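You operate a simulated robot arm through the tools that you are given. There is no shell and no other tool.

Carry out the task below with a simulated robot arm. There is one attempt and no reset: what you move stays moved.

JOB
Switch the fan off, slide it to park, close the catch and wipe the dust off its top.
Fine: the fan stays off; use the lime pad and put it back. What is to be rubbed or washed off counts as gone when no trace of it is left.

It is judged by the outcome, as a careful person would: the job done as asked, and still so three seconds after it is handed in. It fails if anything else is knocked over, pushed out of place, dropped, spilled or broken.

ROBOT AND FRAMES
A 6-joint arm with a two-finger gripper, fixed in place. Base frame: the origin is at the foot of the arm, x ahead of it, y to its left, z up. Readings come in mm, rad, newtons and seconds.
Its first joint turns from -2.897 to 2.897 rad. Payload 3.43 kg.
Tool frame: the origin (TCP) lies between the finger pads and is the grasp point; the fingertips stand 20 mm ahead of it; z points along the fingers, y is the line along which they close. Largest opening 190 mm; the body of the gripper starts 248 mm behind the TCP.
Orientation is that of the tool frame in the base frame, as [roll, pitch, yaw] about the fixed x, y, z axes, in that order (R = Rz(yaw) Ry(pitch) Rx(roll)). With the fingers straight down and closing along the base's y, the tool's x points along the base's -x, its y along +y and its z along -z.

CONTROLS
- The arm moves only by the tool jog_arm. Its argument "commands" is a list of rows, each a list of 3 entries, a list of its own where there are three numbers: the gripper command, from -1 (shut) to 1 (fully open), values between in proportion, then the shift along the base's x, y, z in mm, then the turn, a rotation vector about the base's x, y, z in rad. In form: [[claw, [dx, dy, dz], [rx, ry, rz]], ...]. A call has 1 to 20 rows; each row shifts and turns the commanded pose from where the row before left it. Each row takes 0.2 s and may step no farther than 50 mm and 0.15 rad from the row before; otherwise, or with a gripper value out of range, the whole call is refused. Where a pose cannot be reached the arm comes as near as it can. A force on the tool above 80 N (or 10 N above the force at the start of the call, whichever is more), or a blocked arm, ends the call early, and 0.2 s more pass. The fingers move at their own pace (about 153 mm/s each) and stop on an object; they squeeze with about 21 N. The grip force told is the motor's: it shows also when the fingers shut on nothing. Time passes only in rows, and 0.2 s behind the last, so rows that do not move let the fingers close. The reply holds the time, the measured pose of the TCP, the force on the tool along the base axes, the opening and the grip force, in the units named above and with some noise, with the torque about the TCP (base axes, N m) and any sound that the robot's microphone picked up.
- Cameras (640 x 400 px; columns grow to the right, rows downward): "scene" is fixed at [403, 649.9, 1668.9]; the picture's right is [-0.98, -0.21, 0.00], its down [-0.12, 0.52, -0.84] and it looks along [0.18, -0.82, -0.54] (base axes); focal length 346 px, centre (320, 200). "wrist" rides on the gripper at [70, -8, -288] in the tool frame; the picture's right is [0.12, 0.99, 0.00], its down [-0.96, 0.12, -0.25] and it looks along [-0.25, 0.03, 0.97] (tool axes); focal length 261 px, centre (320, 200). There is no depth. A picture from a camera that has moved, and an enlarged one, comes with that camera's place and axes in the base frame and with its lens.
- capture(camera): a new picture of that camera. It takes no simulated time.
- move_column(by): slides the trunk up (or, below 0, down) by that many mm; the arm rides with it, the base frame stays. It gives what a move gives, with no picture.
- zoom(camera, box): a new picture of the part [left, top, right, bottom] of that camera's present view, enlarged. It takes no simulated time.
- finish_job(): hands the job in; it is judged then, once.

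Places have to be worked out from the pictures, the camera data and where the tool is seen. Open the gripper and draw the arm clear of the work before you hand the job in, unless the task says otherwise.

The tools are called after ">>>" as a command line: name --argument value ..., lists and objects as JSON in quotes. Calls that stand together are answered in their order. jog_arm: Moves the arm, as the interface text tells. Its arguments: {"type":"object","properties":{"commands":{"type":"array"}},"required":["commands"]} The other tools are called the same way: move_column (by) slides the trunk up or down; capture (camera) takes a picture; zoom (camera, box) takes an enlarged picture of a part of a camera's view; finish_job () hands the job in.

At the start:

```text
time_s: 0.0
tcp_pos: [343.7, -495.0, 1354.4]
orientation: [-3.141, 0.001, -3.14]
force: [-0.3, 0.4, -1.2]
torque: [0.01, -0.03, 0.02]
opening: 190.0
grip_force: 0.0
trunk travel left (down, up): [-375.0, 65.0]
```

scene: 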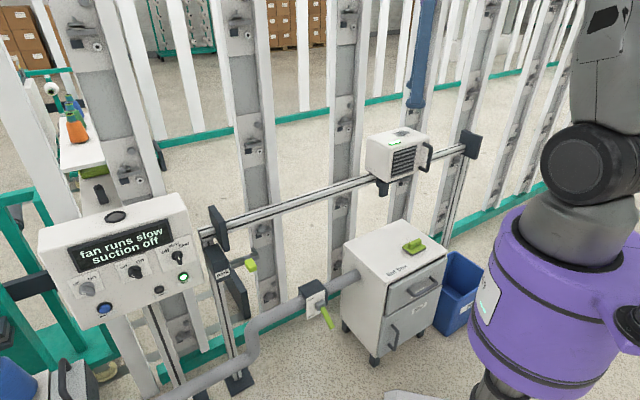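
wrist: 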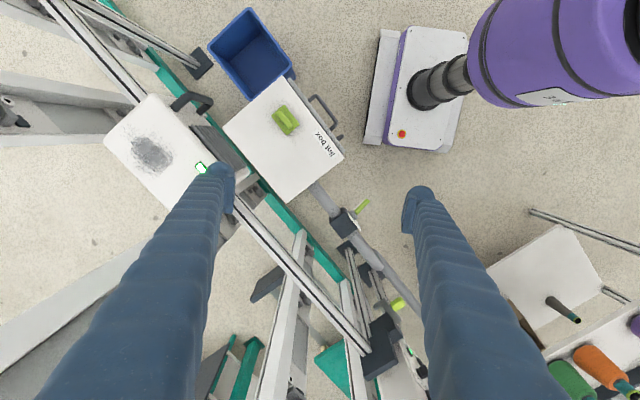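

I start by looking closely at the panel, the fan unit on the rail, the catch and the box with the lime pad.

>>> zoom --camera "scene" --box '[20, 180, 220, 330]'

>>> zoom --camera "scene" --box '[340, 110, 500, 210]'

>>> zoom --camera "scene" --box '[190, 200, 350, 330]'

>>> zoom --camera "scene" --box '[330, 210, 490, 370]'

>>> zoom --camera "wrist" --box '[90, 60, 370, 235]'

>>> zoom --camera "wrist" --box '[230, 180, 450, 400]'

```text
2.67 times, centred on (120, 255) of scene
camera zoom: at [403.0, 649.9, 1668.9], right [-0.98, -0.21, 0.0], down [-0.12, 0.52, -0.84], along [0.18, -0.82, -0.54], focal length 923 px, centre (853, 53)
```

zoom: 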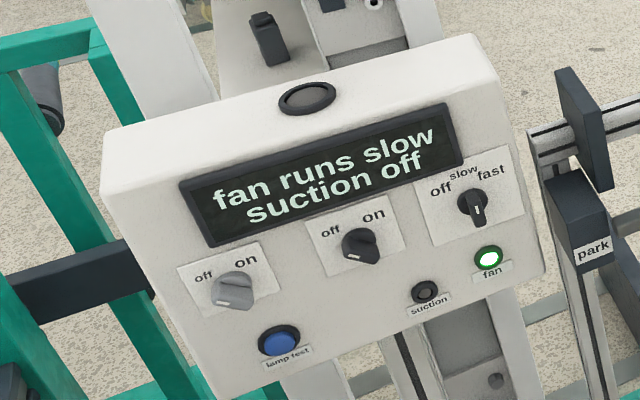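

```text
4.00 times, centred on (420, 160) of scene
camera zoom: at [403.0, 649.9, 1668.9], right [-0.98, -0.21, 0.0], down [-0.12, 0.52, -0.84], along [0.18, -0.82, -0.54], focal length 1385 px, centre (-80, 360)
```

zoom: 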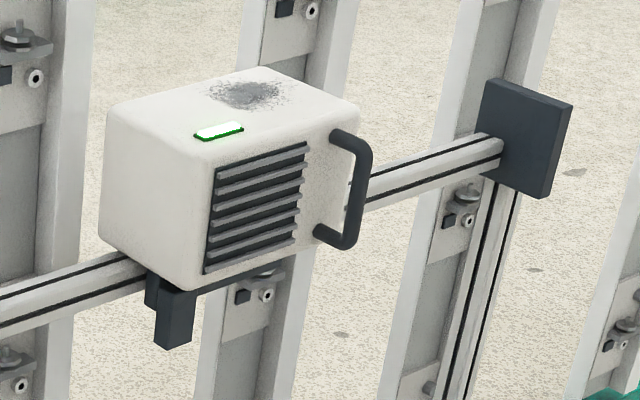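

```text
3.08 times, centred on (270, 265) of scene
camera zoom: at [403.0, 649.9, 1668.9], right [-0.98, -0.21, 0.0], down [-0.12, 0.52, -0.84], along [0.18, -0.82, -0.54], focal length 1065 px, centre (474, 0)
```

zoom: 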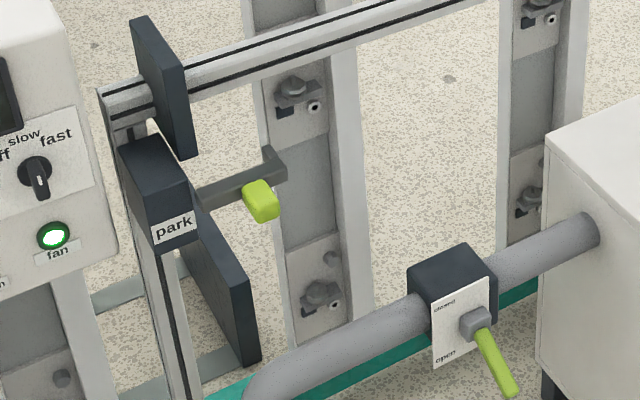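

```text
2.50 times, centred on (410, 290) of scene
camera zoom: at [403.0, 649.9, 1668.9], right [-0.98, -0.21, 0.0], down [-0.12, 0.52, -0.84], along [0.18, -0.82, -0.54], focal length 866 px, centre (95, -25)
```

zoom: 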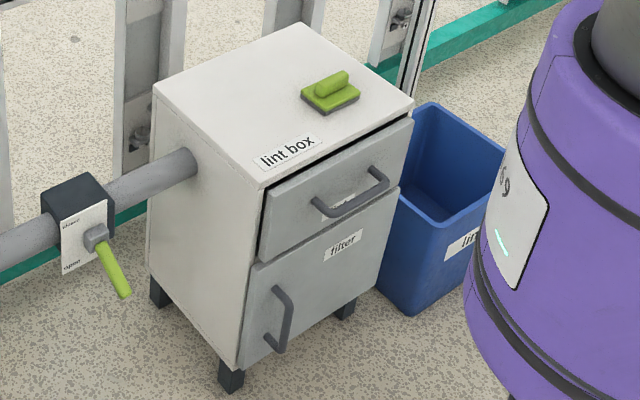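

```text
2.29 times, centred on (230, 148) of wrist
camera zoom: at [272.8, -504.0, 1643.8], right [-0.12, 0.99, 0.0], down [0.96, 0.12, 0.25], along [0.25, 0.03, -0.97], focal length 596 px, centre (526, 320)
```

zoom: 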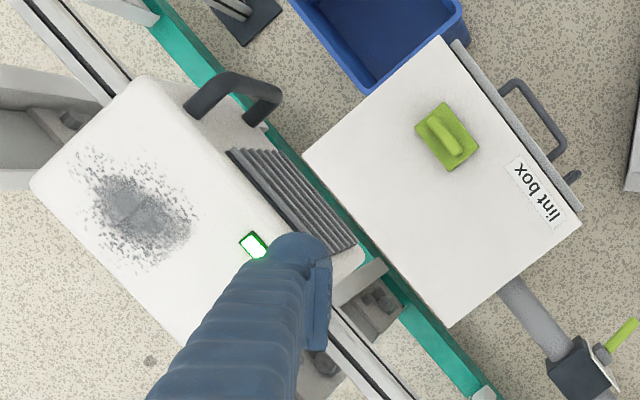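

```text
1.82 times, centred on (340, 290) of wrist
camera zoom: at [272.8, -504.0, 1643.8], right [-0.12, 0.99, 0.0], down [0.96, 0.12, 0.25], along [0.25, 0.03, -0.97], focal length 474 px, centre (284, 36)
```

zoom: 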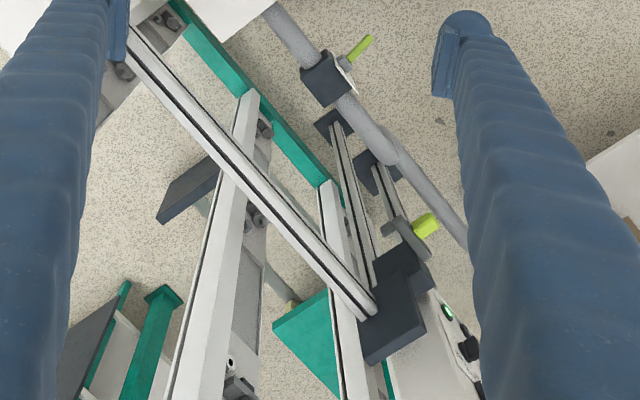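

The fan unit seems to sit on a horizontal rail with the park end by the panel. I zoom further on the switches, the catch and the fan's carriage before moving.

>>> zoom --camera "scene" --box '[140, 225, 204, 265]'

>>> zoom --camera "scene" --box '[65, 245, 161, 325]'

>>> zoom --camera "scene" --box '[195, 200, 275, 320]'

>>> zoom --camera "scene" --box '[355, 120, 435, 200]'

>>> zoom --camera "wrist" --box '[340, 280, 460, 400]'

>>> zoom --camera "wrist" --box '[460, 180, 640, 400]'

```text
10.00 times, centred on (172, 245) of scene
camera zoom: at [403.0, 649.9, 1668.9], right [-0.98, -0.21, 0.0], down [-0.12, 0.52, -0.84], along [0.18, -0.82, -0.54], focal length 3463 px, centre (1800, -250)
```

zoom: 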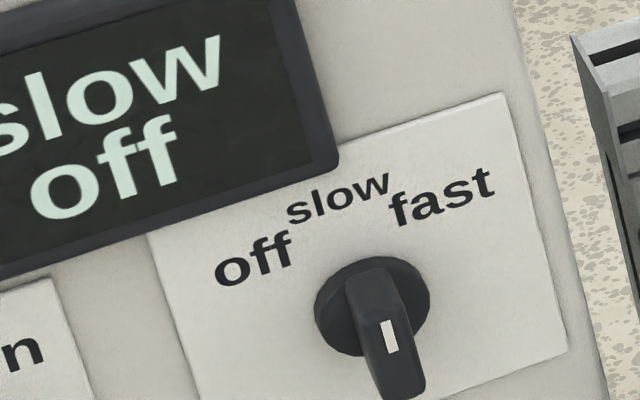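

```text
5.00 times, centred on (113, 285) of scene
camera zoom: at [403.0, 649.9, 1668.9], right [-0.98, -0.21, 0.0], down [-0.12, 0.52, -0.84], along [0.18, -0.82, -0.54], focal length 1731 px, centre (1355, -225)
```

zoom: 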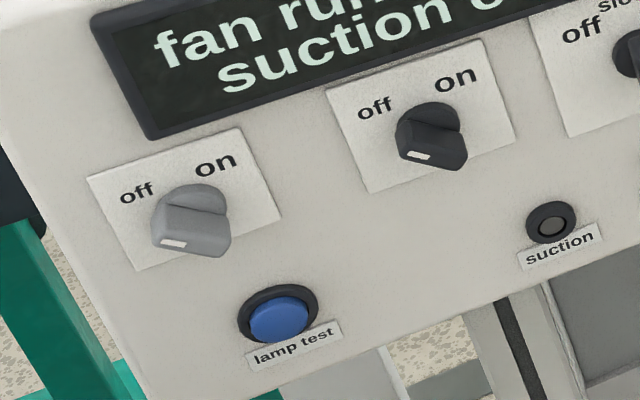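

```text
3.33 times, centred on (235, 260) of scene
camera zoom: at [403.0, 649.9, 1668.9], right [-0.98, -0.21, 0.0], down [-0.12, 0.52, -0.84], along [0.18, -0.82, -0.54], focal length 1154 px, centre (603, 0)
```

zoom: 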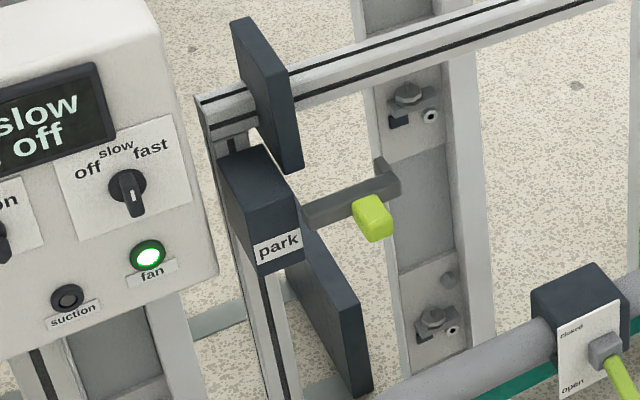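

```text
5.00 times, centred on (395, 160) of scene
camera zoom: at [403.0, 649.9, 1668.9], right [-0.98, -0.21, 0.0], down [-0.12, 0.52, -0.84], along [0.18, -0.82, -0.54], focal length 1731 px, centre (-55, 400)
```

zoom: 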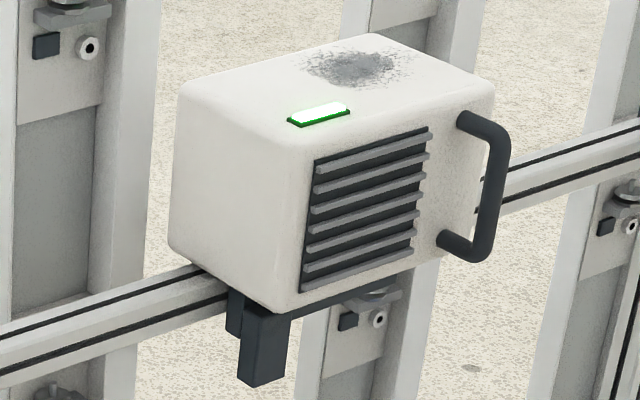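

```text
3.33 times, centred on (400, 340) of wrist
camera zoom: at [272.8, -504.0, 1643.8], right [-0.12, 0.99, 0.0], down [0.96, 0.12, 0.25], along [0.25, 0.03, -0.97], focal length 869 px, centre (53, -267)
```

zoom: 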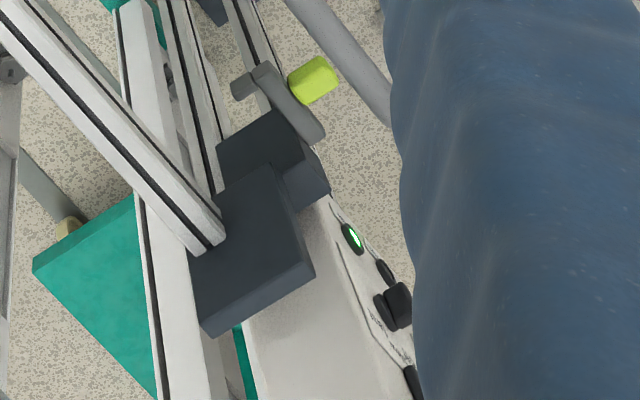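

```text
1.82 times, centred on (550, 290) of wrist
camera zoom: at [272.8, -504.0, 1643.8], right [-0.12, 0.99, 0.0], down [0.96, 0.12, 0.25], along [0.25, 0.03, -0.97], focal length 474 px, centre (-98, 36)
```

zoom: 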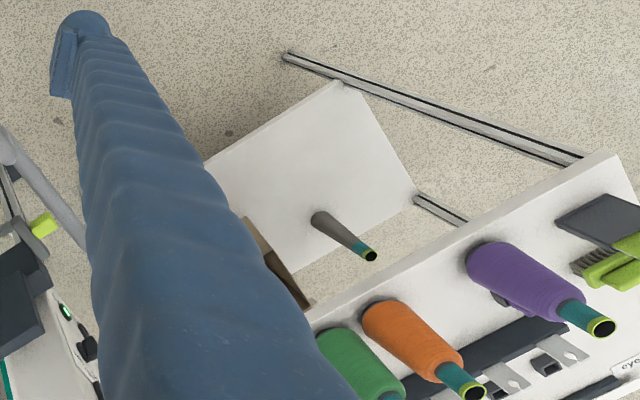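

The fan knob points up (slow), the fan sits near the far end of the rail and the park bracket is by the panel at about x 1000. I move the arm up high toward the middle so the wrist camera sees the park end better.

>>> jog_arm --commands '[[1, [40, 30, 0], [0, 0, 0]], [1, [40, 30, 0], [0, 0, 0]], [1, [40, 30, 0], [0, 0, 0]], [1, [40, 30, 0], [0, 0, 0]], [1, [40, 30, 0], [0, 0, 0]], [1, [40, 30, 0], [0, 0, 0]]]'

>>> capture --camera "wrist"

>>> capture --camera "scene"

```text
time_s: 1.4
tcp_pos: [584.1, -313.2, 1354.3]
orientation: [3.141, -0.001, 3.141]
force: [0.4, 0.3, 0.4]
torque: [-0.09, 0.1, -0.01]
opening: 189.9
grip_force: 0.1
trunk travel left (down, up): [-375.0, 65.0]
```

```text
taken
camera wrist: at [514.1, -321.4, 1643.6], right [-0.12, 0.99, 0.0], down [0.96, 0.12, 0.25], along [0.24, 0.03, -0.97], focal length 261 px, centre (320, 200)
```

wrist: 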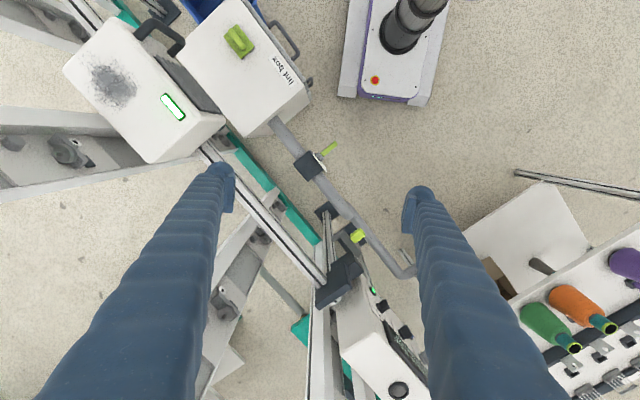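

```text
taken
```

scene: 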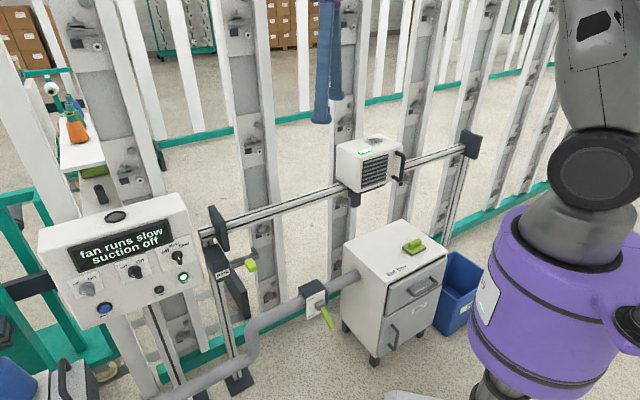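

The fan moved along the rail by itself: it is a travelling cleaner, so it must be switched off first. I zoom in on the park end and the panel from here.

>>> zoom --camera "wrist" --box '[290, 180, 450, 280]'

>>> zoom --camera "wrist" --box '[290, 280, 450, 400]'

>>> zoom --camera "wrist" --box '[40, 0, 340, 188]'

```text
4.00 times, centred on (370, 230) of wrist
camera zoom: at [514.1, -321.4, 1643.6], right [-0.12, 0.99, 0.0], down [0.96, 0.12, 0.25], along [0.24, 0.03, -0.97], focal length 1043 px, centre (120, 80)
```

zoom: 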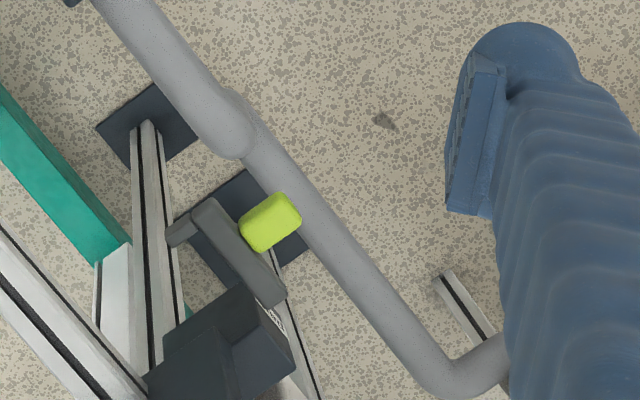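

```text
3.33 times, centred on (370, 340) of wrist
camera zoom: at [514.1, -321.4, 1643.6], right [-0.12, 0.99, 0.0], down [0.96, 0.12, 0.25], along [0.24, 0.03, -0.97], focal length 869 px, centre (153, -267)
```

zoom: 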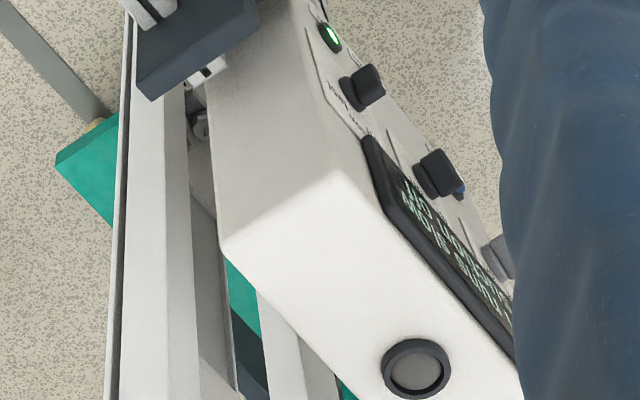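

```text
2.13 times, centred on (190, 94) of wrist
camera zoom: at [514.1, -321.4, 1643.6], right [-0.12, 0.99, 0.0], down [0.96, 0.12, 0.25], along [0.24, 0.03, -0.97], focal length 555 px, centre (597, 426)
```

zoom: 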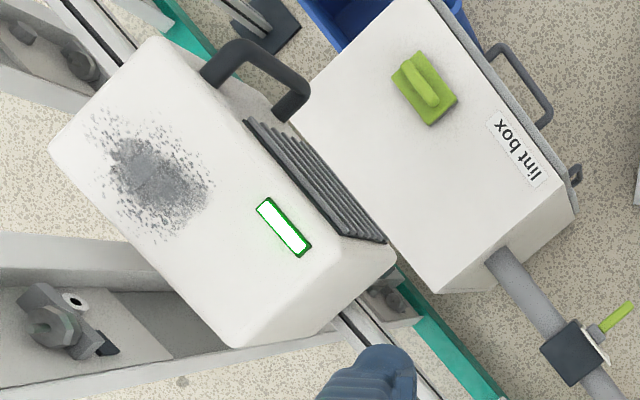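

From two wrist views and the scene I get: fan knob end about (1021, -57, 922), suction knob (1102, 32, 922), fan lamp (1028, -70, 830), so the panel faces roughly (-0.72, 0.70). I swing the arm to the open area in front of the panel while yawing the tool.

>>> jog_arm --commands '[[1, [4, 46, -6], [0, 0, -0.131]], [1, [4, 46, -6], [0, 0, -0.131]], [1, [4, 46, -6], [0, 0, -0.131]], [1, [4, 46, -6], [0, 0, -0.131]], [1, [4, 46, -6], [0, 0, -0.131]], [1, [4, 46, -6], [0, 0, -0.131]], [1, [4, 46, -6], [0, 0, 0]], [1, [4, 46, -6], [0, 0, 0]], [1, [4, 46, -6], [0, 0, 0]]]'

>>> capture --camera "wrist"

>>> capture --camera "scene"

```text
time_s: 3.4
tcp_pos: [621.4, 101.0, 1301.0]
orientation: [-3.14, 0.0, 2.355]
force: [0.4, 0.4, -0.2]
torque: [-0.08, 0.03, -0.03]
opening: 190.1
grip_force: 0.0
trunk travel left (down, up): [-375.0, 65.0]
```

```text
taken
camera wrist: at [565.7, 144.6, 1589.7], right [0.62, 0.79, 0.0], down [0.76, -0.6, 0.25], along [0.19, -0.15, -0.97], focal length 261 px, centre (320, 200)
```

wrist: 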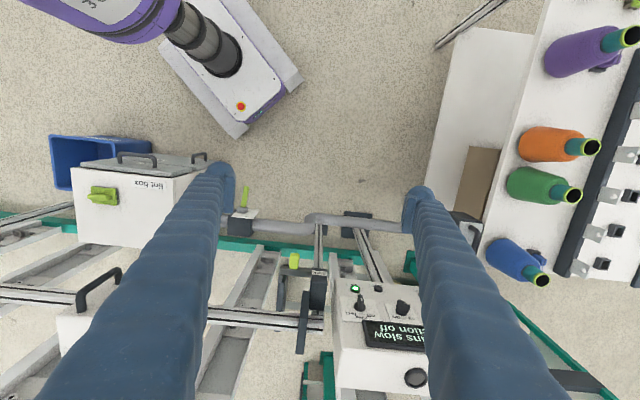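

```text
taken
```

scene: 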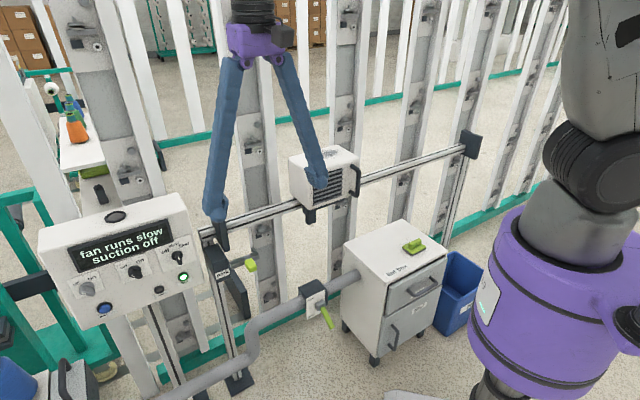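

The spool shelf (about x 980, y 630) is well clear of the approach line to the panel. I pitch the tool up toward the panel while lowering to about 300 mm in front of it.

>>> jog_arm --commands '[[1, [17, 7, -32], [-0.0955, -0.0955, 0]], [1, [17, 7, -32], [-0.0955, -0.0955, 0]], [1, [17, 7, -32], [-0.0955, -0.0955, 0]], [1, [17, 7, -32], [-0.0955, -0.0955, 0]], [1, [17, 7, -32], [-0.0955, -0.0955, 0]]]'

>>> capture --camera "scene"

```text
time_s: 4.6
tcp_pos: [705.5, 134.1, 1141.2]
orientation: [-3.14, 0.676, 2.356]
force: [0.2, 0.1, 0.1]
torque: [-0.05, 0.05, -0.08]
opening: 190.1
grip_force: 0.0
trunk travel left (down, up): [-375.0, 65.0]
```

```text
taken
```

scene: 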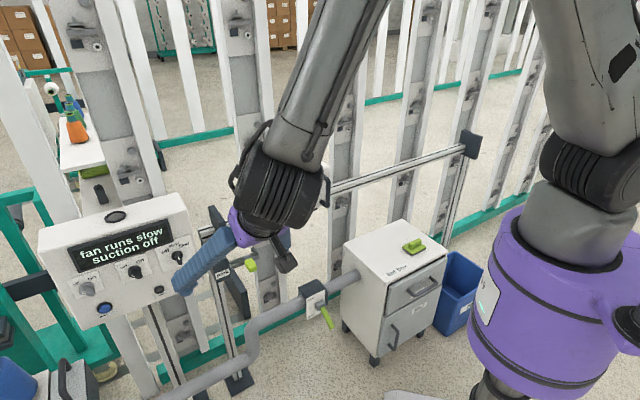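

Tracking is good. I finish the pitch to about 77° at the standoff in front of the panel.

>>> jog_arm --commands '[[1, [17, 7, -32], [-0.0955, -0.0955, 0]], [1, [17, 7, -32], [-0.0955, -0.0955, 0]], [1, [17, 7, -32], [-0.0955, -0.0955, 0]], [1, [17, 7, -32], [-0.0955, -0.0955, 0]], [1, [17, 7, -32], [-0.0955, -0.0955, 0]]]'

>>> capture --camera "wrist"

>>> capture --camera "scene"

```text
time_s: 5.8
tcp_pos: [791.8, 169.4, 979.8]
orientation: [-3.102, 1.35, 2.388]
force: [0.7, 1.7, 0.2]
torque: [-0.04, 0.06, -0.28]
opening: 190.1
grip_force: 0.0
trunk travel left (down, up): [-375.0, 65.0]
```

```text
taken
camera wrist: at [577.8, 374.5, 975.3], right [0.69, 0.72, -0.12], down [0.07, 0.11, 0.99], along [0.72, -0.69, 0.03], focal length 261 px, centre (320, 200)
```

wrist: 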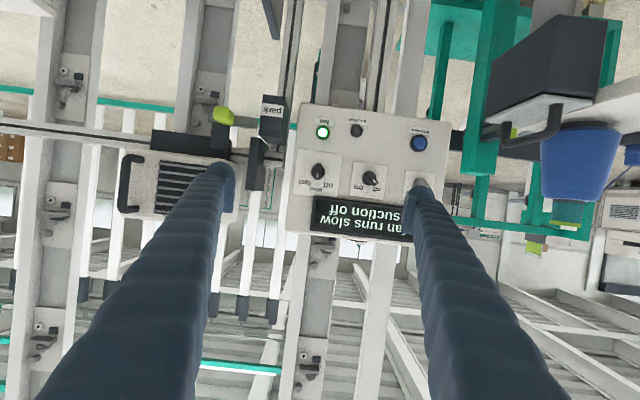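

```text
taken
```

scene: 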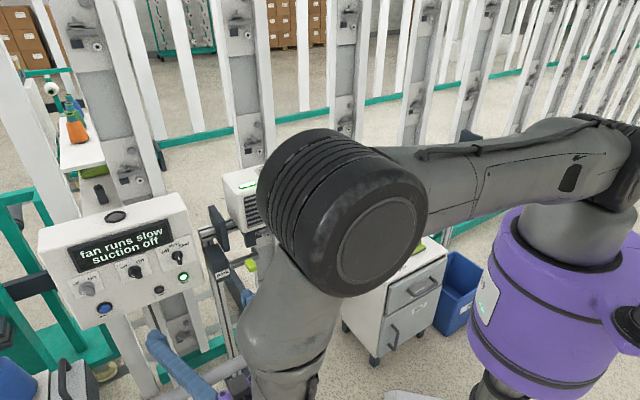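

The wrist camera now faces the panel (upside down). I zoom in to locate the fan knob and determine the panel plane.

>>> zoom --camera "wrist" --box '[270, 90, 470, 250]'

>>> zoom --camera "wrist" --box '[280, 110, 360, 210]'

>>> zoom --camera "wrist" --box '[100, 80, 300, 240]'

```text
2.50 times, centred on (370, 170) of wrist
camera zoom: at [577.8, 374.5, 975.3], right [0.69, 0.72, -0.12], down [0.07, 0.11, 0.99], along [0.72, -0.69, 0.03], focal length 652 px, centre (195, 275)
```

zoom: 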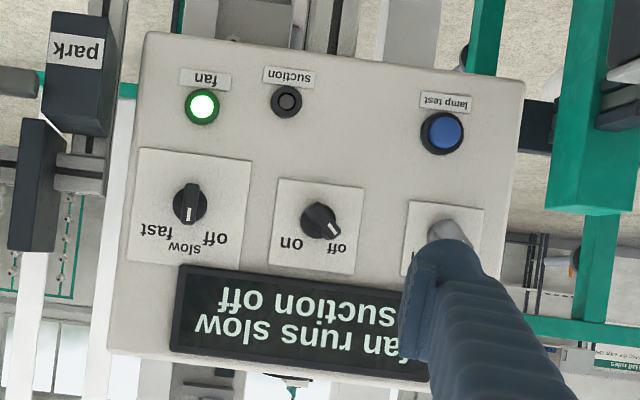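

```text
4.00 times, centred on (320, 160) of wrist
camera zoom: at [577.8, 374.5, 975.3], right [0.69, 0.72, -0.12], down [0.07, 0.11, 0.99], along [0.72, -0.69, 0.03], focal length 1043 px, centre (320, 360)
```

zoom: 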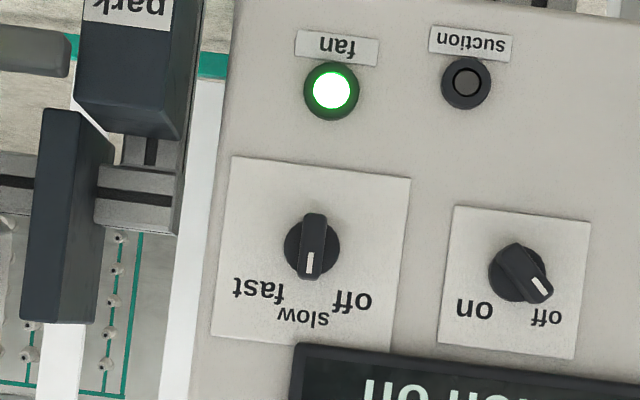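

```text
2.50 times, centred on (200, 160) of wrist
camera zoom: at [577.8, 374.5, 975.3], right [0.69, 0.72, -0.12], down [0.07, 0.11, 0.99], along [0.72, -0.69, 0.03], focal length 652 px, centre (620, 300)
```

zoom: 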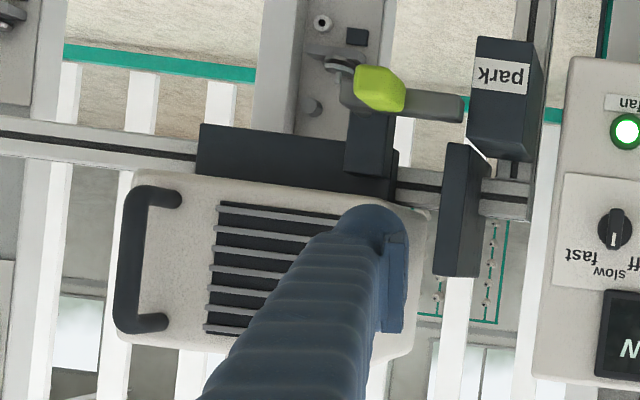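

Knob tip is triangulated at about (1014, -60, 927), with panel direction about 47° and a 12° upward tilt; "off" lies 45° to the left of "slow". I approach to about 80 mm from the knob with fingers at 60 mm opening.

>>> jog_arm --commands '[[-0.37, [27.5, -29.3, -5.9], [0, 0, 0.007]], [-0.37, [27.5, -29.3, -5.9], [0, 0, 0.007]], [-0.37, [27.5, -29.3, -5.9], [0, 0, 0.007]], [-0.37, [27.5, -29.3, -5.9], [0, 0, 0.007]], [-0.37, [27.5, -29.3, -5.9], [0, 0, 0.007]], [-0.37, [27.5, -29.3, -5.9], [0, 0, 0.007]]]'

>>> capture --camera "wrist"

>>> zoom --camera "wrist" --box '[240, 110, 400, 210]'

>>> capture --camera "scene"

```text
time_s: 7.2
tcp_pos: [960.2, -5.5, 945.9]
orientation: [3.141, 1.351, 2.396]
force: [-0.1, 0.1, 0.2]
torque: [-0.04, -0.01, -0.01]
opening: 59.9
grip_force: 0.0
out of reach, approached as far as the arm can: row 1
trunk travel left (down, up): [-375.0, 65.0]
```

```text
taken
camera wrist: at [735.5, 188.9, 941.2], right [0.65, 0.75, -0.12], down [0.06, 0.1, 0.99], along [0.76, -0.65, 0.03], focal length 261 px, centre (320, 200)
```

wrist: 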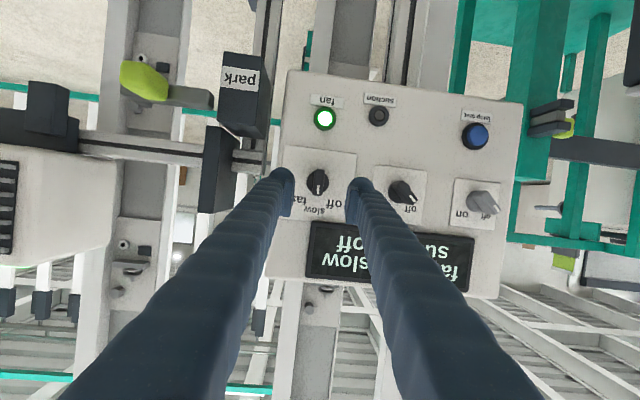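

```text
4.00 times, centred on (320, 160) of wrist
camera zoom: at [735.5, 188.9, 941.2], right [0.65, 0.75, -0.12], down [0.06, 0.1, 0.99], along [0.76, -0.65, 0.03], focal length 1043 px, centre (320, 360)
```

zoom: 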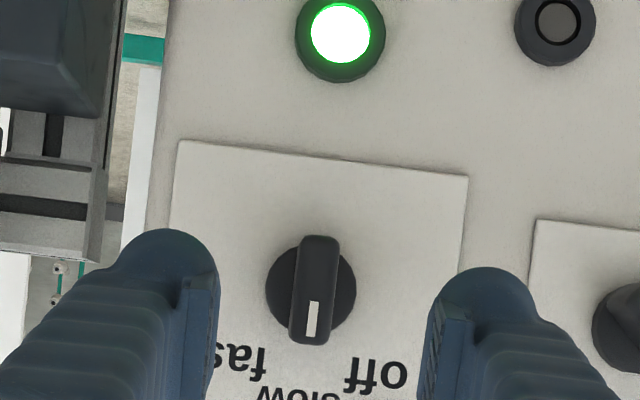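

```text
taken
```

scene: 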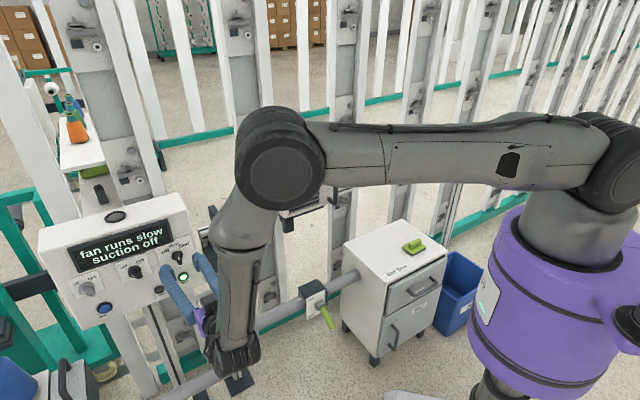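

The bar lies on the tool axis within about 1 mm and about 80 mm ahead. I advance 78 mm along the tool axis with the fingers straddling the bar.

>>> jog_arm --commands '[[-0.37, [14, -12.9, -4.3], [0, 0, 0]], [-0.37, [14, -12.9, -4.3], [0, 0, 0]], [-0.37, [14, -12.9, -4.3], [0, 0, 0]], [-0.37, [14, -12.9, -4.3], [0, 0, 0]]]'

>>> capture --camera "wrist"

>>> zoom --camera "wrist" --box '[260, 130, 380, 230]'

```text
time_s: 8.2
tcp_pos: [1012.9, -54.4, 928.9]
orientation: [-3.141, 1.35, 2.401]
force: [-18.0, 16.8, 5.2]
torque: [-0.25, -0.25, -1.1]
opening: 61.0
grip_force: 0.8
trunk travel left (down, up): [-375.0, 65.0]
```

```text
taken
camera wrist: at [788.4, 140.2, 925.0], right [0.65, 0.75, -0.12], down [0.06, 0.11, 0.99], along [0.76, -0.65, 0.03], focal length 261 px, centre (320, 200)
```

wrist: 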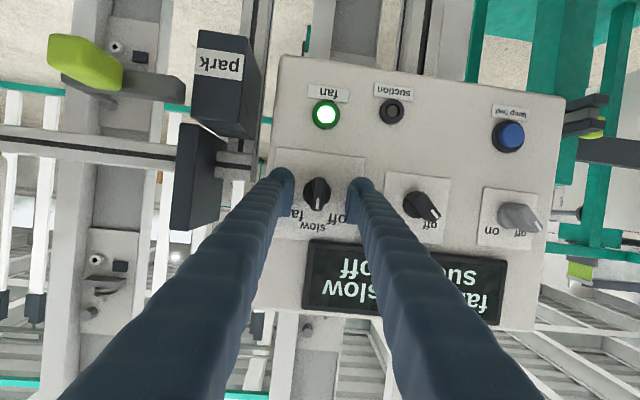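

```text
4.00 times, centred on (320, 180) of wrist
camera zoom: at [788.4, 140.2, 925.0], right [0.65, 0.75, -0.12], down [0.06, 0.11, 0.99], along [0.76, -0.65, 0.03], focal length 1043 px, centre (320, 280)
```

zoom: 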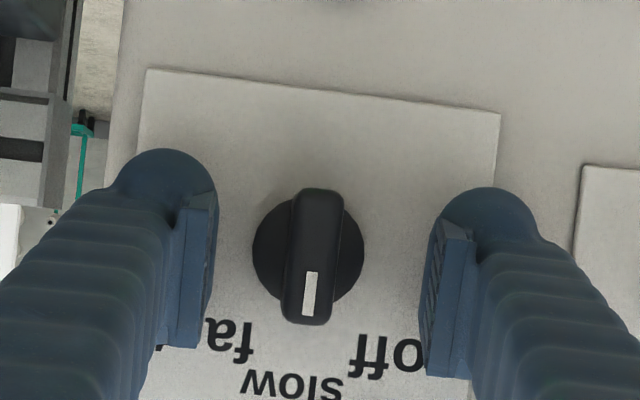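

The fingertips already touch the panel lightly (about 25 N), so I back off about 10 mm in command and then close on the bar.

>>> jog_arm --commands '[[-0.37, [-7.2, 6.6, 2.2], [0, 0, 0]], [-1, [0, 0, 0], [0, 0, 0]], [-1, [0, 0, 0], [0, 0, 0]]]'

>>> zoom --camera "wrist" --box '[260, 130, 380, 230]'

```text
time_s: 9.0
tcp_pos: [1005.0, -51.1, 932.4]
orientation: [3.141, 1.35, 2.39]
force: [-16.4, -8.7, 4.1]
torque: [-0.1, 0.04, -0.16]
opening: 13.0
grip_force: 44.5
trunk travel left (down, up): [-375.0, 65.0]
```

```text
4.00 times, centred on (320, 180) of wrist
camera zoom: at [781.8, 143.9, 927.3], right [0.65, 0.75, -0.12], down [0.06, 0.11, 0.99], along [0.75, -0.66, 0.03], focal length 1043 px, centre (320, 280)
```

zoom: 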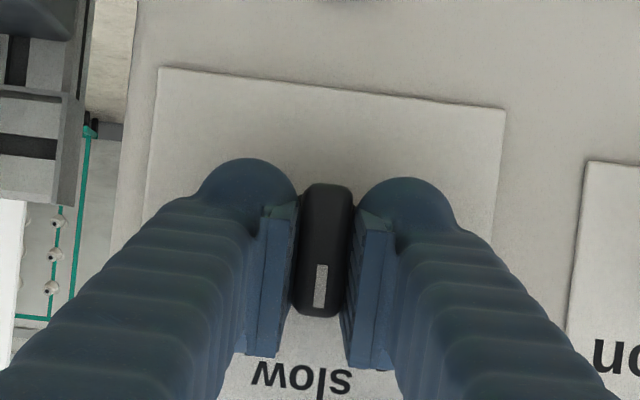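

The bar is gripped (13 mm). I now rotate the tool 45° counter-clockwise as seen from the front, about the tool axis.

>>> jog_arm --commands '[[-1, [0, 0, 0], [-0.0932, 0.0861, 0.0283]], [-1, [0, 0, 0], [-0.0932, 0.0861, 0.0283]], [-1, [0, 0, 0], [-0.0932, 0.0861, 0.0283]], [-1, [0, 0, 0], [-0.0932, 0.0861, 0.0283]], [-1, [0, 0, 0], [-0.0932, 0.0861, 0.0283]], [-1, [0, 0, 0], [-0.0932, 0.0861, 0.0283]]]'

>>> capture --camera "wrist"

>>> capture --camera "scene"

```text
time_s: 10.4
tcp_pos: [1006.6, -47.1, 931.8]
orientation: [-1.884, 0.764, -2.532]
force: [-9.1, 10.3, -6.0]
torque: [0.3, -0.13, -1.22]
opening: 14.0
grip_force: 45.4
trunk travel left (down, up): [-375.0, 65.0]
heard: click
```

```text
taken
camera wrist: at [755.7, 108.0, 952.5], right [0.29, 0.57, -0.76], down [0.43, 0.63, 0.64], along [0.85, -0.52, -0.06], focal length 261 px, centre (320, 200)
```

wrist: 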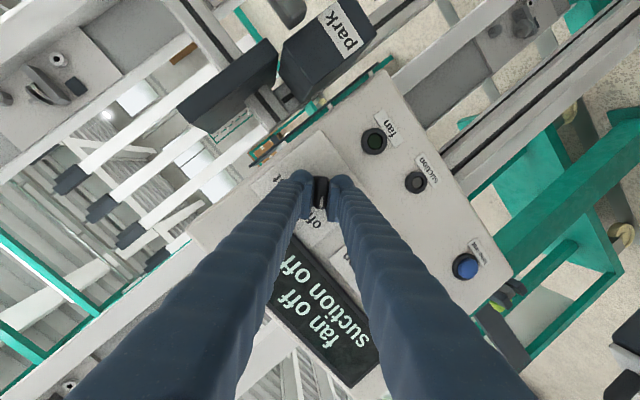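

```text
taken
```

scene: 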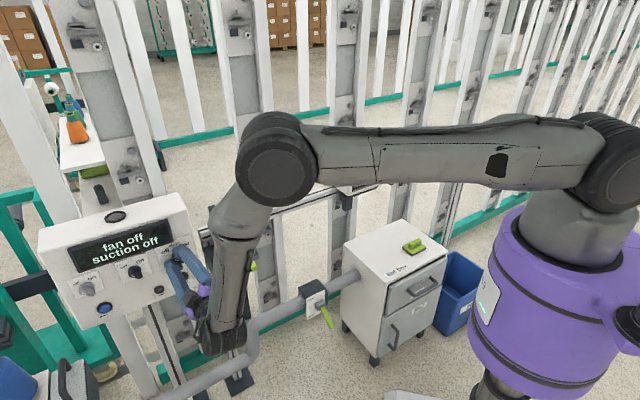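

The display reads "fan off, suction off" and the lamp is dark. I open the fingers slightly and retreat along the tool axis.

>>> jog_arm --commands '[[-0.55, [0, 0, 0], [0, 0, 0]], [-0.55, [0, 0, 0], [0, 0, 0]], [-0.55, [-14.3, 13.2, 4.4], [0, 0, 0]], [-0.55, [-21.5, 19.9, 6.5], [0, 0, 0]], [-0.55, [-28.7, 26.5, 8.7], [0, 0, 0]], [-0.55, [-28.7, 26.5, 8.7], [0, 0, 0]], [-0.55, [-28.7, 26.5, 8.7], [0, 0, 0]]]'

>>> capture --camera "wrist"

>>> capture --camera "scene"

```text
time_s: 12.0
tcp_pos: [884.7, 62.8, 969.9]
orientation: [-1.881, 0.768, -2.536]
force: [0.7, -0.1, 0.2]
torque: [0.0, 0.03, 0.02]
opening: 42.6
grip_force: 0.1
trunk travel left (down, up): [-375.0, 65.0]
```

```text
taken
camera wrist: at [634.3, 219.7, 991.0], right [0.3, 0.57, -0.76], down [0.43, 0.63, 0.64], along [0.85, -0.52, -0.06], focal length 261 px, centre (320, 200)
```

wrist: 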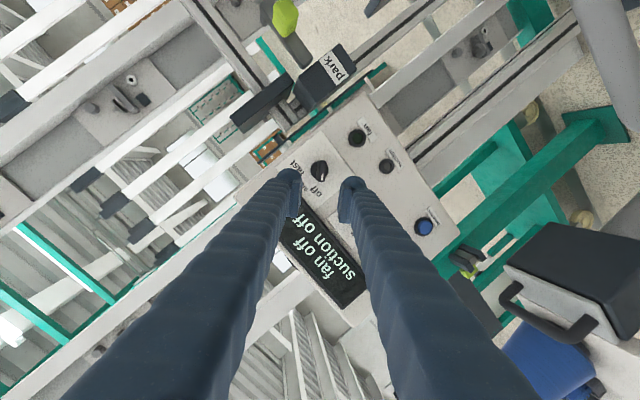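

```text
taken
```

scene: 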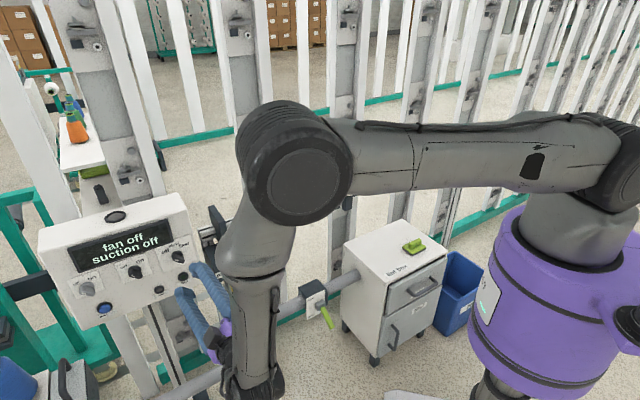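

Fan is off. I roll the tool back and return to a tool-down pose high above the work to view the fan's current position.

>>> jog_arm --commands '[[-1, [-15, 10, 20], [0.0932, -0.0861, -0.0283]], [-1, [-15, 10, 20], [0.0932, -0.0861, -0.0283]], [-1, [-15, 10, 20], [0.0932, -0.0861, -0.0283]], [-1, [-15, 10, 20], [0.0932, -0.0861, -0.0283]], [-1, [-15, 10, 20], [0.0932, -0.0861, -0.0283]], [-1, [-15, 10, 20], [0.0932, -0.0861, -0.0283]], [-1, [-15, -20, 25], [0.0914, 0.0994, 0]], [-1, [-15, -20, 25], [0.0914, 0.0994, 0]], [-1, [-15, -20, 25], [0.0914, 0.0994, 0]], [-1, [-15, -20, 25], [0.0914, 0.0994, 0]], [-1, [-15, -20, 25], [0.0914, 0.0994, 0]], [-1, [-15, -20, 25], [0.0914, 0.0994, 0]], [-1, [-15, -20, 25], [0.0914, 0.0994, 0]], [-1, [-15, -20, 25], [0.0914, 0.0994, 0]], [-1, [-15, -20, 25], [0.0914, 0.0994, 0]], [-1, [-15, -20, 25], [0.0914, 0.0994, 0]]]'

>>> capture --camera "wrist"

>>> capture --camera "scene"

```text
time_s: 15.4
tcp_pos: [654.5, -69.6, 1342.6]
orientation: [-3.141, -0.004, 2.4]
force: [-0.4, -0.6, 0.0]
torque: [0.13, 0.02, 0.0]
opening: 0.1
grip_force: 21.4
out of reach, approached as far as the arm can: row 6
trunk travel left (down, up): [-375.0, 65.0]
```

```text
taken
camera wrist: at [596.7, -29.5, 1631.6], right [0.58, 0.81, 0.0], down [0.79, -0.57, 0.24], along [0.2, -0.14, -0.97], focal length 261 px, centre (320, 200)
```

wrist: 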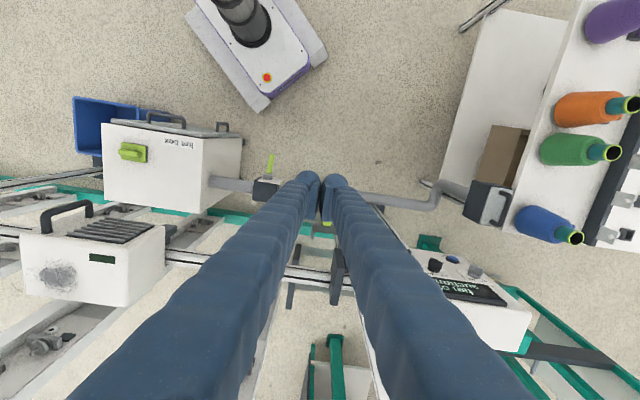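

```text
taken
```

scene: 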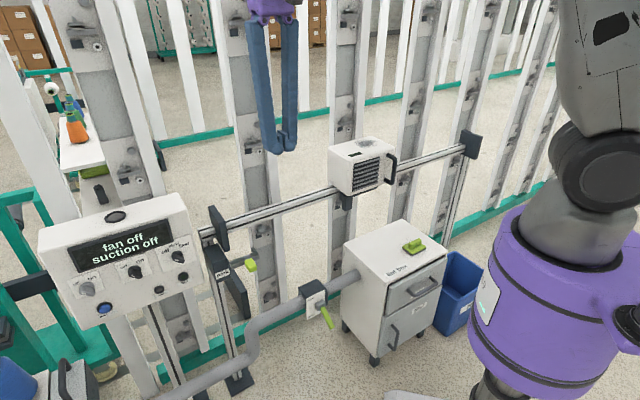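

The fan has stopped mid-rail. I zoom on it and on the lint box in both views to measure them.

>>> zoom --camera "wrist" --box '[0, 90, 250, 350]'

>>> zoom --camera "scene" --box '[310, 120, 410, 220]'

>>> zoom --camera "scene" --box '[190, 190, 290, 320]'

```text
1.54 times, centred on (125, 220) of wrist
camera zoom: at [596.7, -29.5, 1631.6], right [0.58, 0.81, 0.0], down [0.79, -0.57, 0.24], along [0.2, -0.14, -0.97], focal length 401 px, centre (620, 169)
```

zoom: 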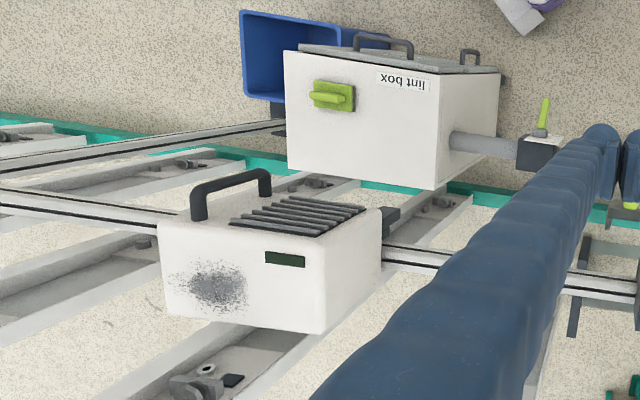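

```text
4.00 times, centred on (360, 170) of scene
camera zoom: at [403.0, 649.9, 1668.9], right [-0.98, -0.21, 0.0], down [-0.12, 0.52, -0.84], along [0.18, -0.82, -0.54], focal length 1385 px, centre (160, 320)
```

zoom: 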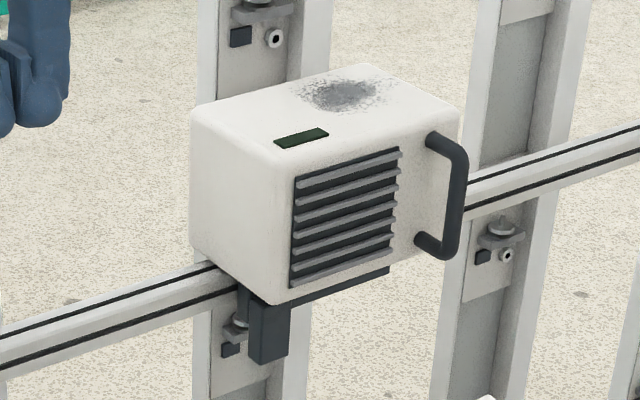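

```text
3.08 times, centred on (240, 255) of scene
camera zoom: at [403.0, 649.9, 1668.9], right [-0.98, -0.21, 0.0], down [-0.12, 0.52, -0.84], along [0.18, -0.82, -0.54], focal length 1065 px, centre (566, 31)
```

zoom: 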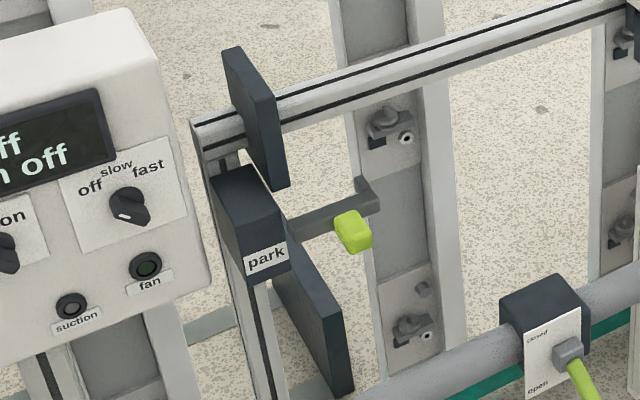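

The knob mark is at "off" and the fan rests at about e -247..-6 along the rail (46° direction). I move with closed fingers over to a point beside its right end face, staying well above it.

>>> jog_arm --commands '[[-1, [-16, -44.6, -6], [0, 0, 0]], [-1, [-16, -44.6, -6], [0, 0, 0]], [-1, [-16, -44.6, -6], [0, 0, 0]], [-1, [-16, -44.6, -6], [0, 0, 0]], [-1, [-16, -44.6, -6], [0, 0, 0]], [-1, [-16, -44.6, -6], [0, 0, 0]], [-1, [-16, -44.6, -6], [0, 0, 0]], [-1, [-16, -44.6, -6], [0, 0, 0]], [-1, [-16, -44.6, -6], [0, 0, 0]], [-1, [-16, -44.6, -6], [0, 0, 0]], [-1, [-16, -44.6, -6], [0, 0, 0]], [-1, [-16, -44.6, -6], [0, 0, 0]], [-1, [-16, -44.6, -6], [0, 0, 0]], [-1, [-16, -44.6, -6], [0, 0, 0]], [-1, [-16, -44.6, -6], [0, 0, 0]], [-1, [-16, -44.6, -6], [0, 0, 0]], [-1, [-16, -44.6, -6], [0, 0, 0]]]'

>>> capture --camera "wrist"

>>> capture --camera "scene"

```text
time_s: 19.0
tcp_pos: [379.8, -830.0, 1240.2]
orientation: [-3.141, -0.006, 2.396]
force: [-0.4, -0.9, -0.9]
torque: [0.13, -0.05, -0.02]
opening: 0.0
grip_force: 20.7
trunk travel left (down, up): [-375.0, 65.0]
```

```text
taken
camera wrist: at [322.8, -789.0, 1529.3], right [0.59, 0.81, 0.0], down [0.79, -0.57, 0.24], along [0.2, -0.14, -0.97], focal length 261 px, centre (320, 200)
```

wrist: 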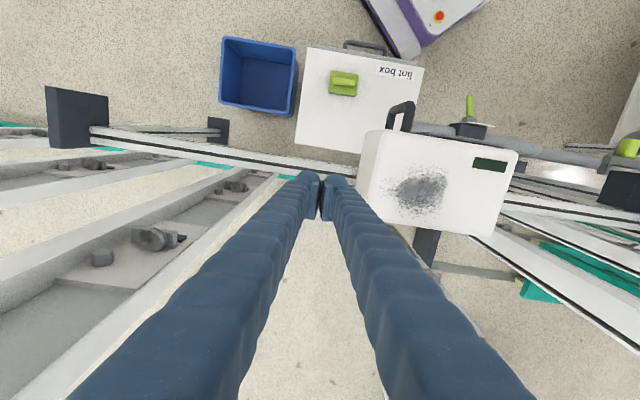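

```text
taken
```

scene: 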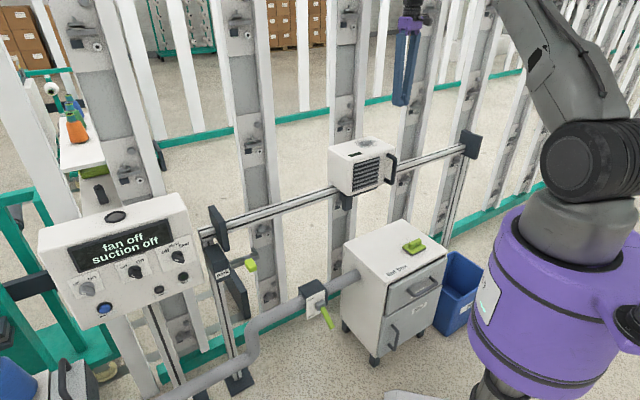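

Good top view. I zoom to refine the fan's outline, the rail and the dust patch.

>>> zoom --camera "wrist" --box '[330, 80, 550, 270]'

>>> zoom --camera "wrist" --box '[200, 30, 440, 180]'

>>> zoom --camera "scene" --box '[330, 200, 460, 290]'

```text
2.11 times, centred on (440, 175) of wrist
camera zoom: at [322.8, -789.0, 1529.3], right [0.59, 0.81, 0.0], down [0.79, -0.57, 0.24], along [0.2, -0.14, -0.97], focal length 549 px, centre (67, 253)
```

zoom: 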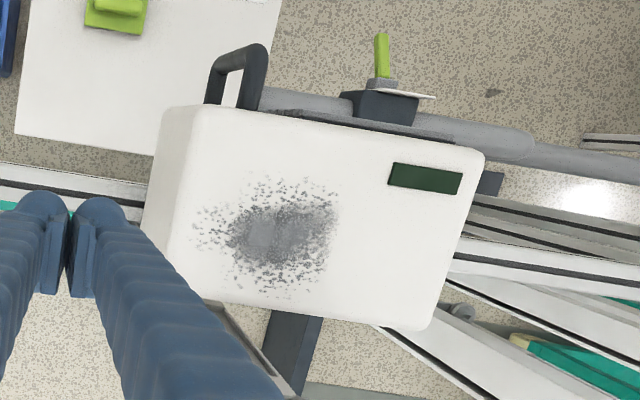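

```text
2.67 times, centred on (320, 105) of wrist
camera zoom: at [322.8, -789.0, 1529.3], right [0.59, 0.81, 0.0], down [0.79, -0.57, 0.24], along [0.2, -0.14, -0.97], focal length 695 px, centre (320, 453)
```

zoom: 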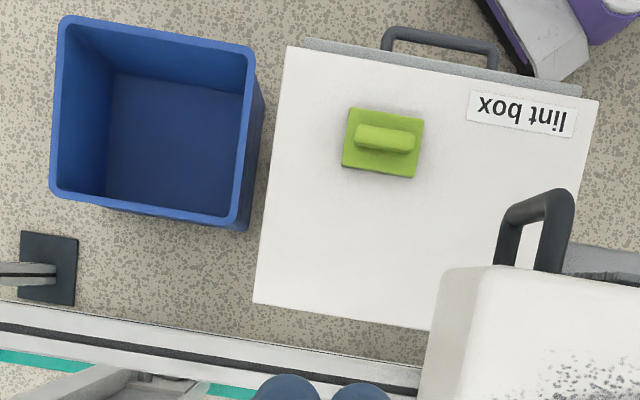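

```text
4.44 times, centred on (395, 245) of scene
camera zoom: at [403.0, 649.9, 1668.9], right [-0.98, -0.21, 0.0], down [-0.12, 0.52, -0.84], along [0.18, -0.82, -0.54], focal length 1539 px, centre (-13, 0)
```

zoom: 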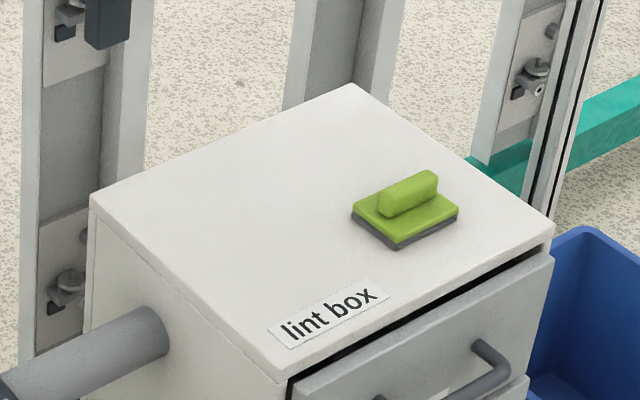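

Fan top: e -240..0, n -918..-762, z≈1079; dust centred 81 mm from its right edge; pad on the lint box at about (240, -632, 654), box top z≈610. I lower the closed fingers beside the fan's right end face.

>>> jog_arm --commands '[[-1, [0, 0, -42.5], [0, 0, 0]], [-1, [0, 0, -42.5], [0, 0, 0]], [-1, [0, 0, -42.5], [0, 0, 0]], [-1, [0, 0, -42.5], [0, 0, 0]], [-1, [0, 0, -42.5], [0, 0, 0]], [-1, [0, 0, -42.5], [0, 0, 0]]]'

>>> capture --camera "wrist"

>>> zoom --camera "scene" --box '[310, 80, 470, 220]'

```text
time_s: 20.4
tcp_pos: [381.3, -829.0, 985.2]
orientation: [-3.141, -0.002, 2.397]
force: [-0.2, -0.6, 0.3]
torque: [0.07, 0.0, -0.01]
opening: 0.0
grip_force: 20.9
trunk travel left (down, up): [-375.0, 65.0]
```

```text
taken
camera wrist: at [324.8, -788.0, 1273.8], right [0.59, 0.81, 0.0], down [0.79, -0.57, 0.25], along [0.2, -0.14, -0.97], focal length 261 px, centre (320, 200)
```

wrist: 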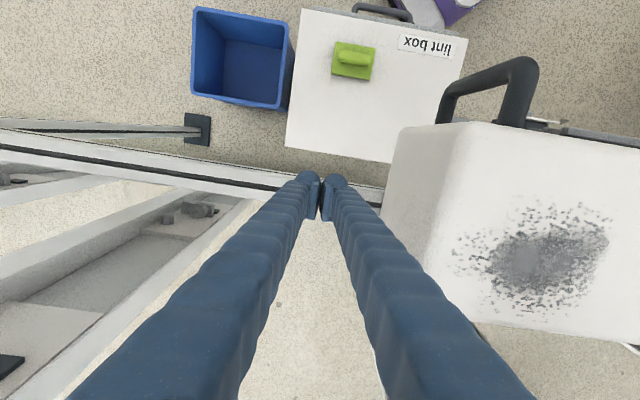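

```text
2.86 times, centred on (390, 150) of scene
camera zoom: at [403.0, 649.9, 1668.9], right [-0.98, -0.21, 0.0], down [-0.12, 0.52, -0.84], along [0.18, -0.82, -0.54], focal length 989 px, centre (120, 343)
```

zoom: 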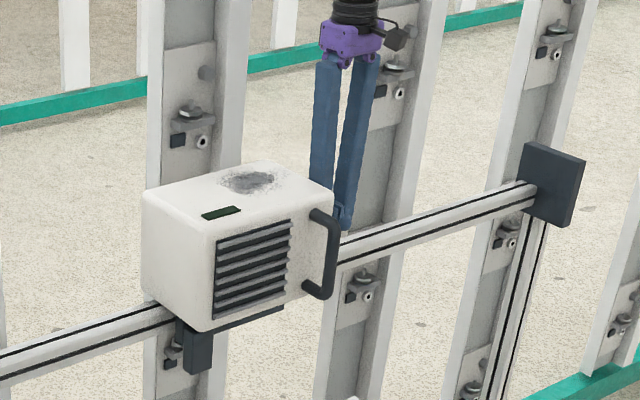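

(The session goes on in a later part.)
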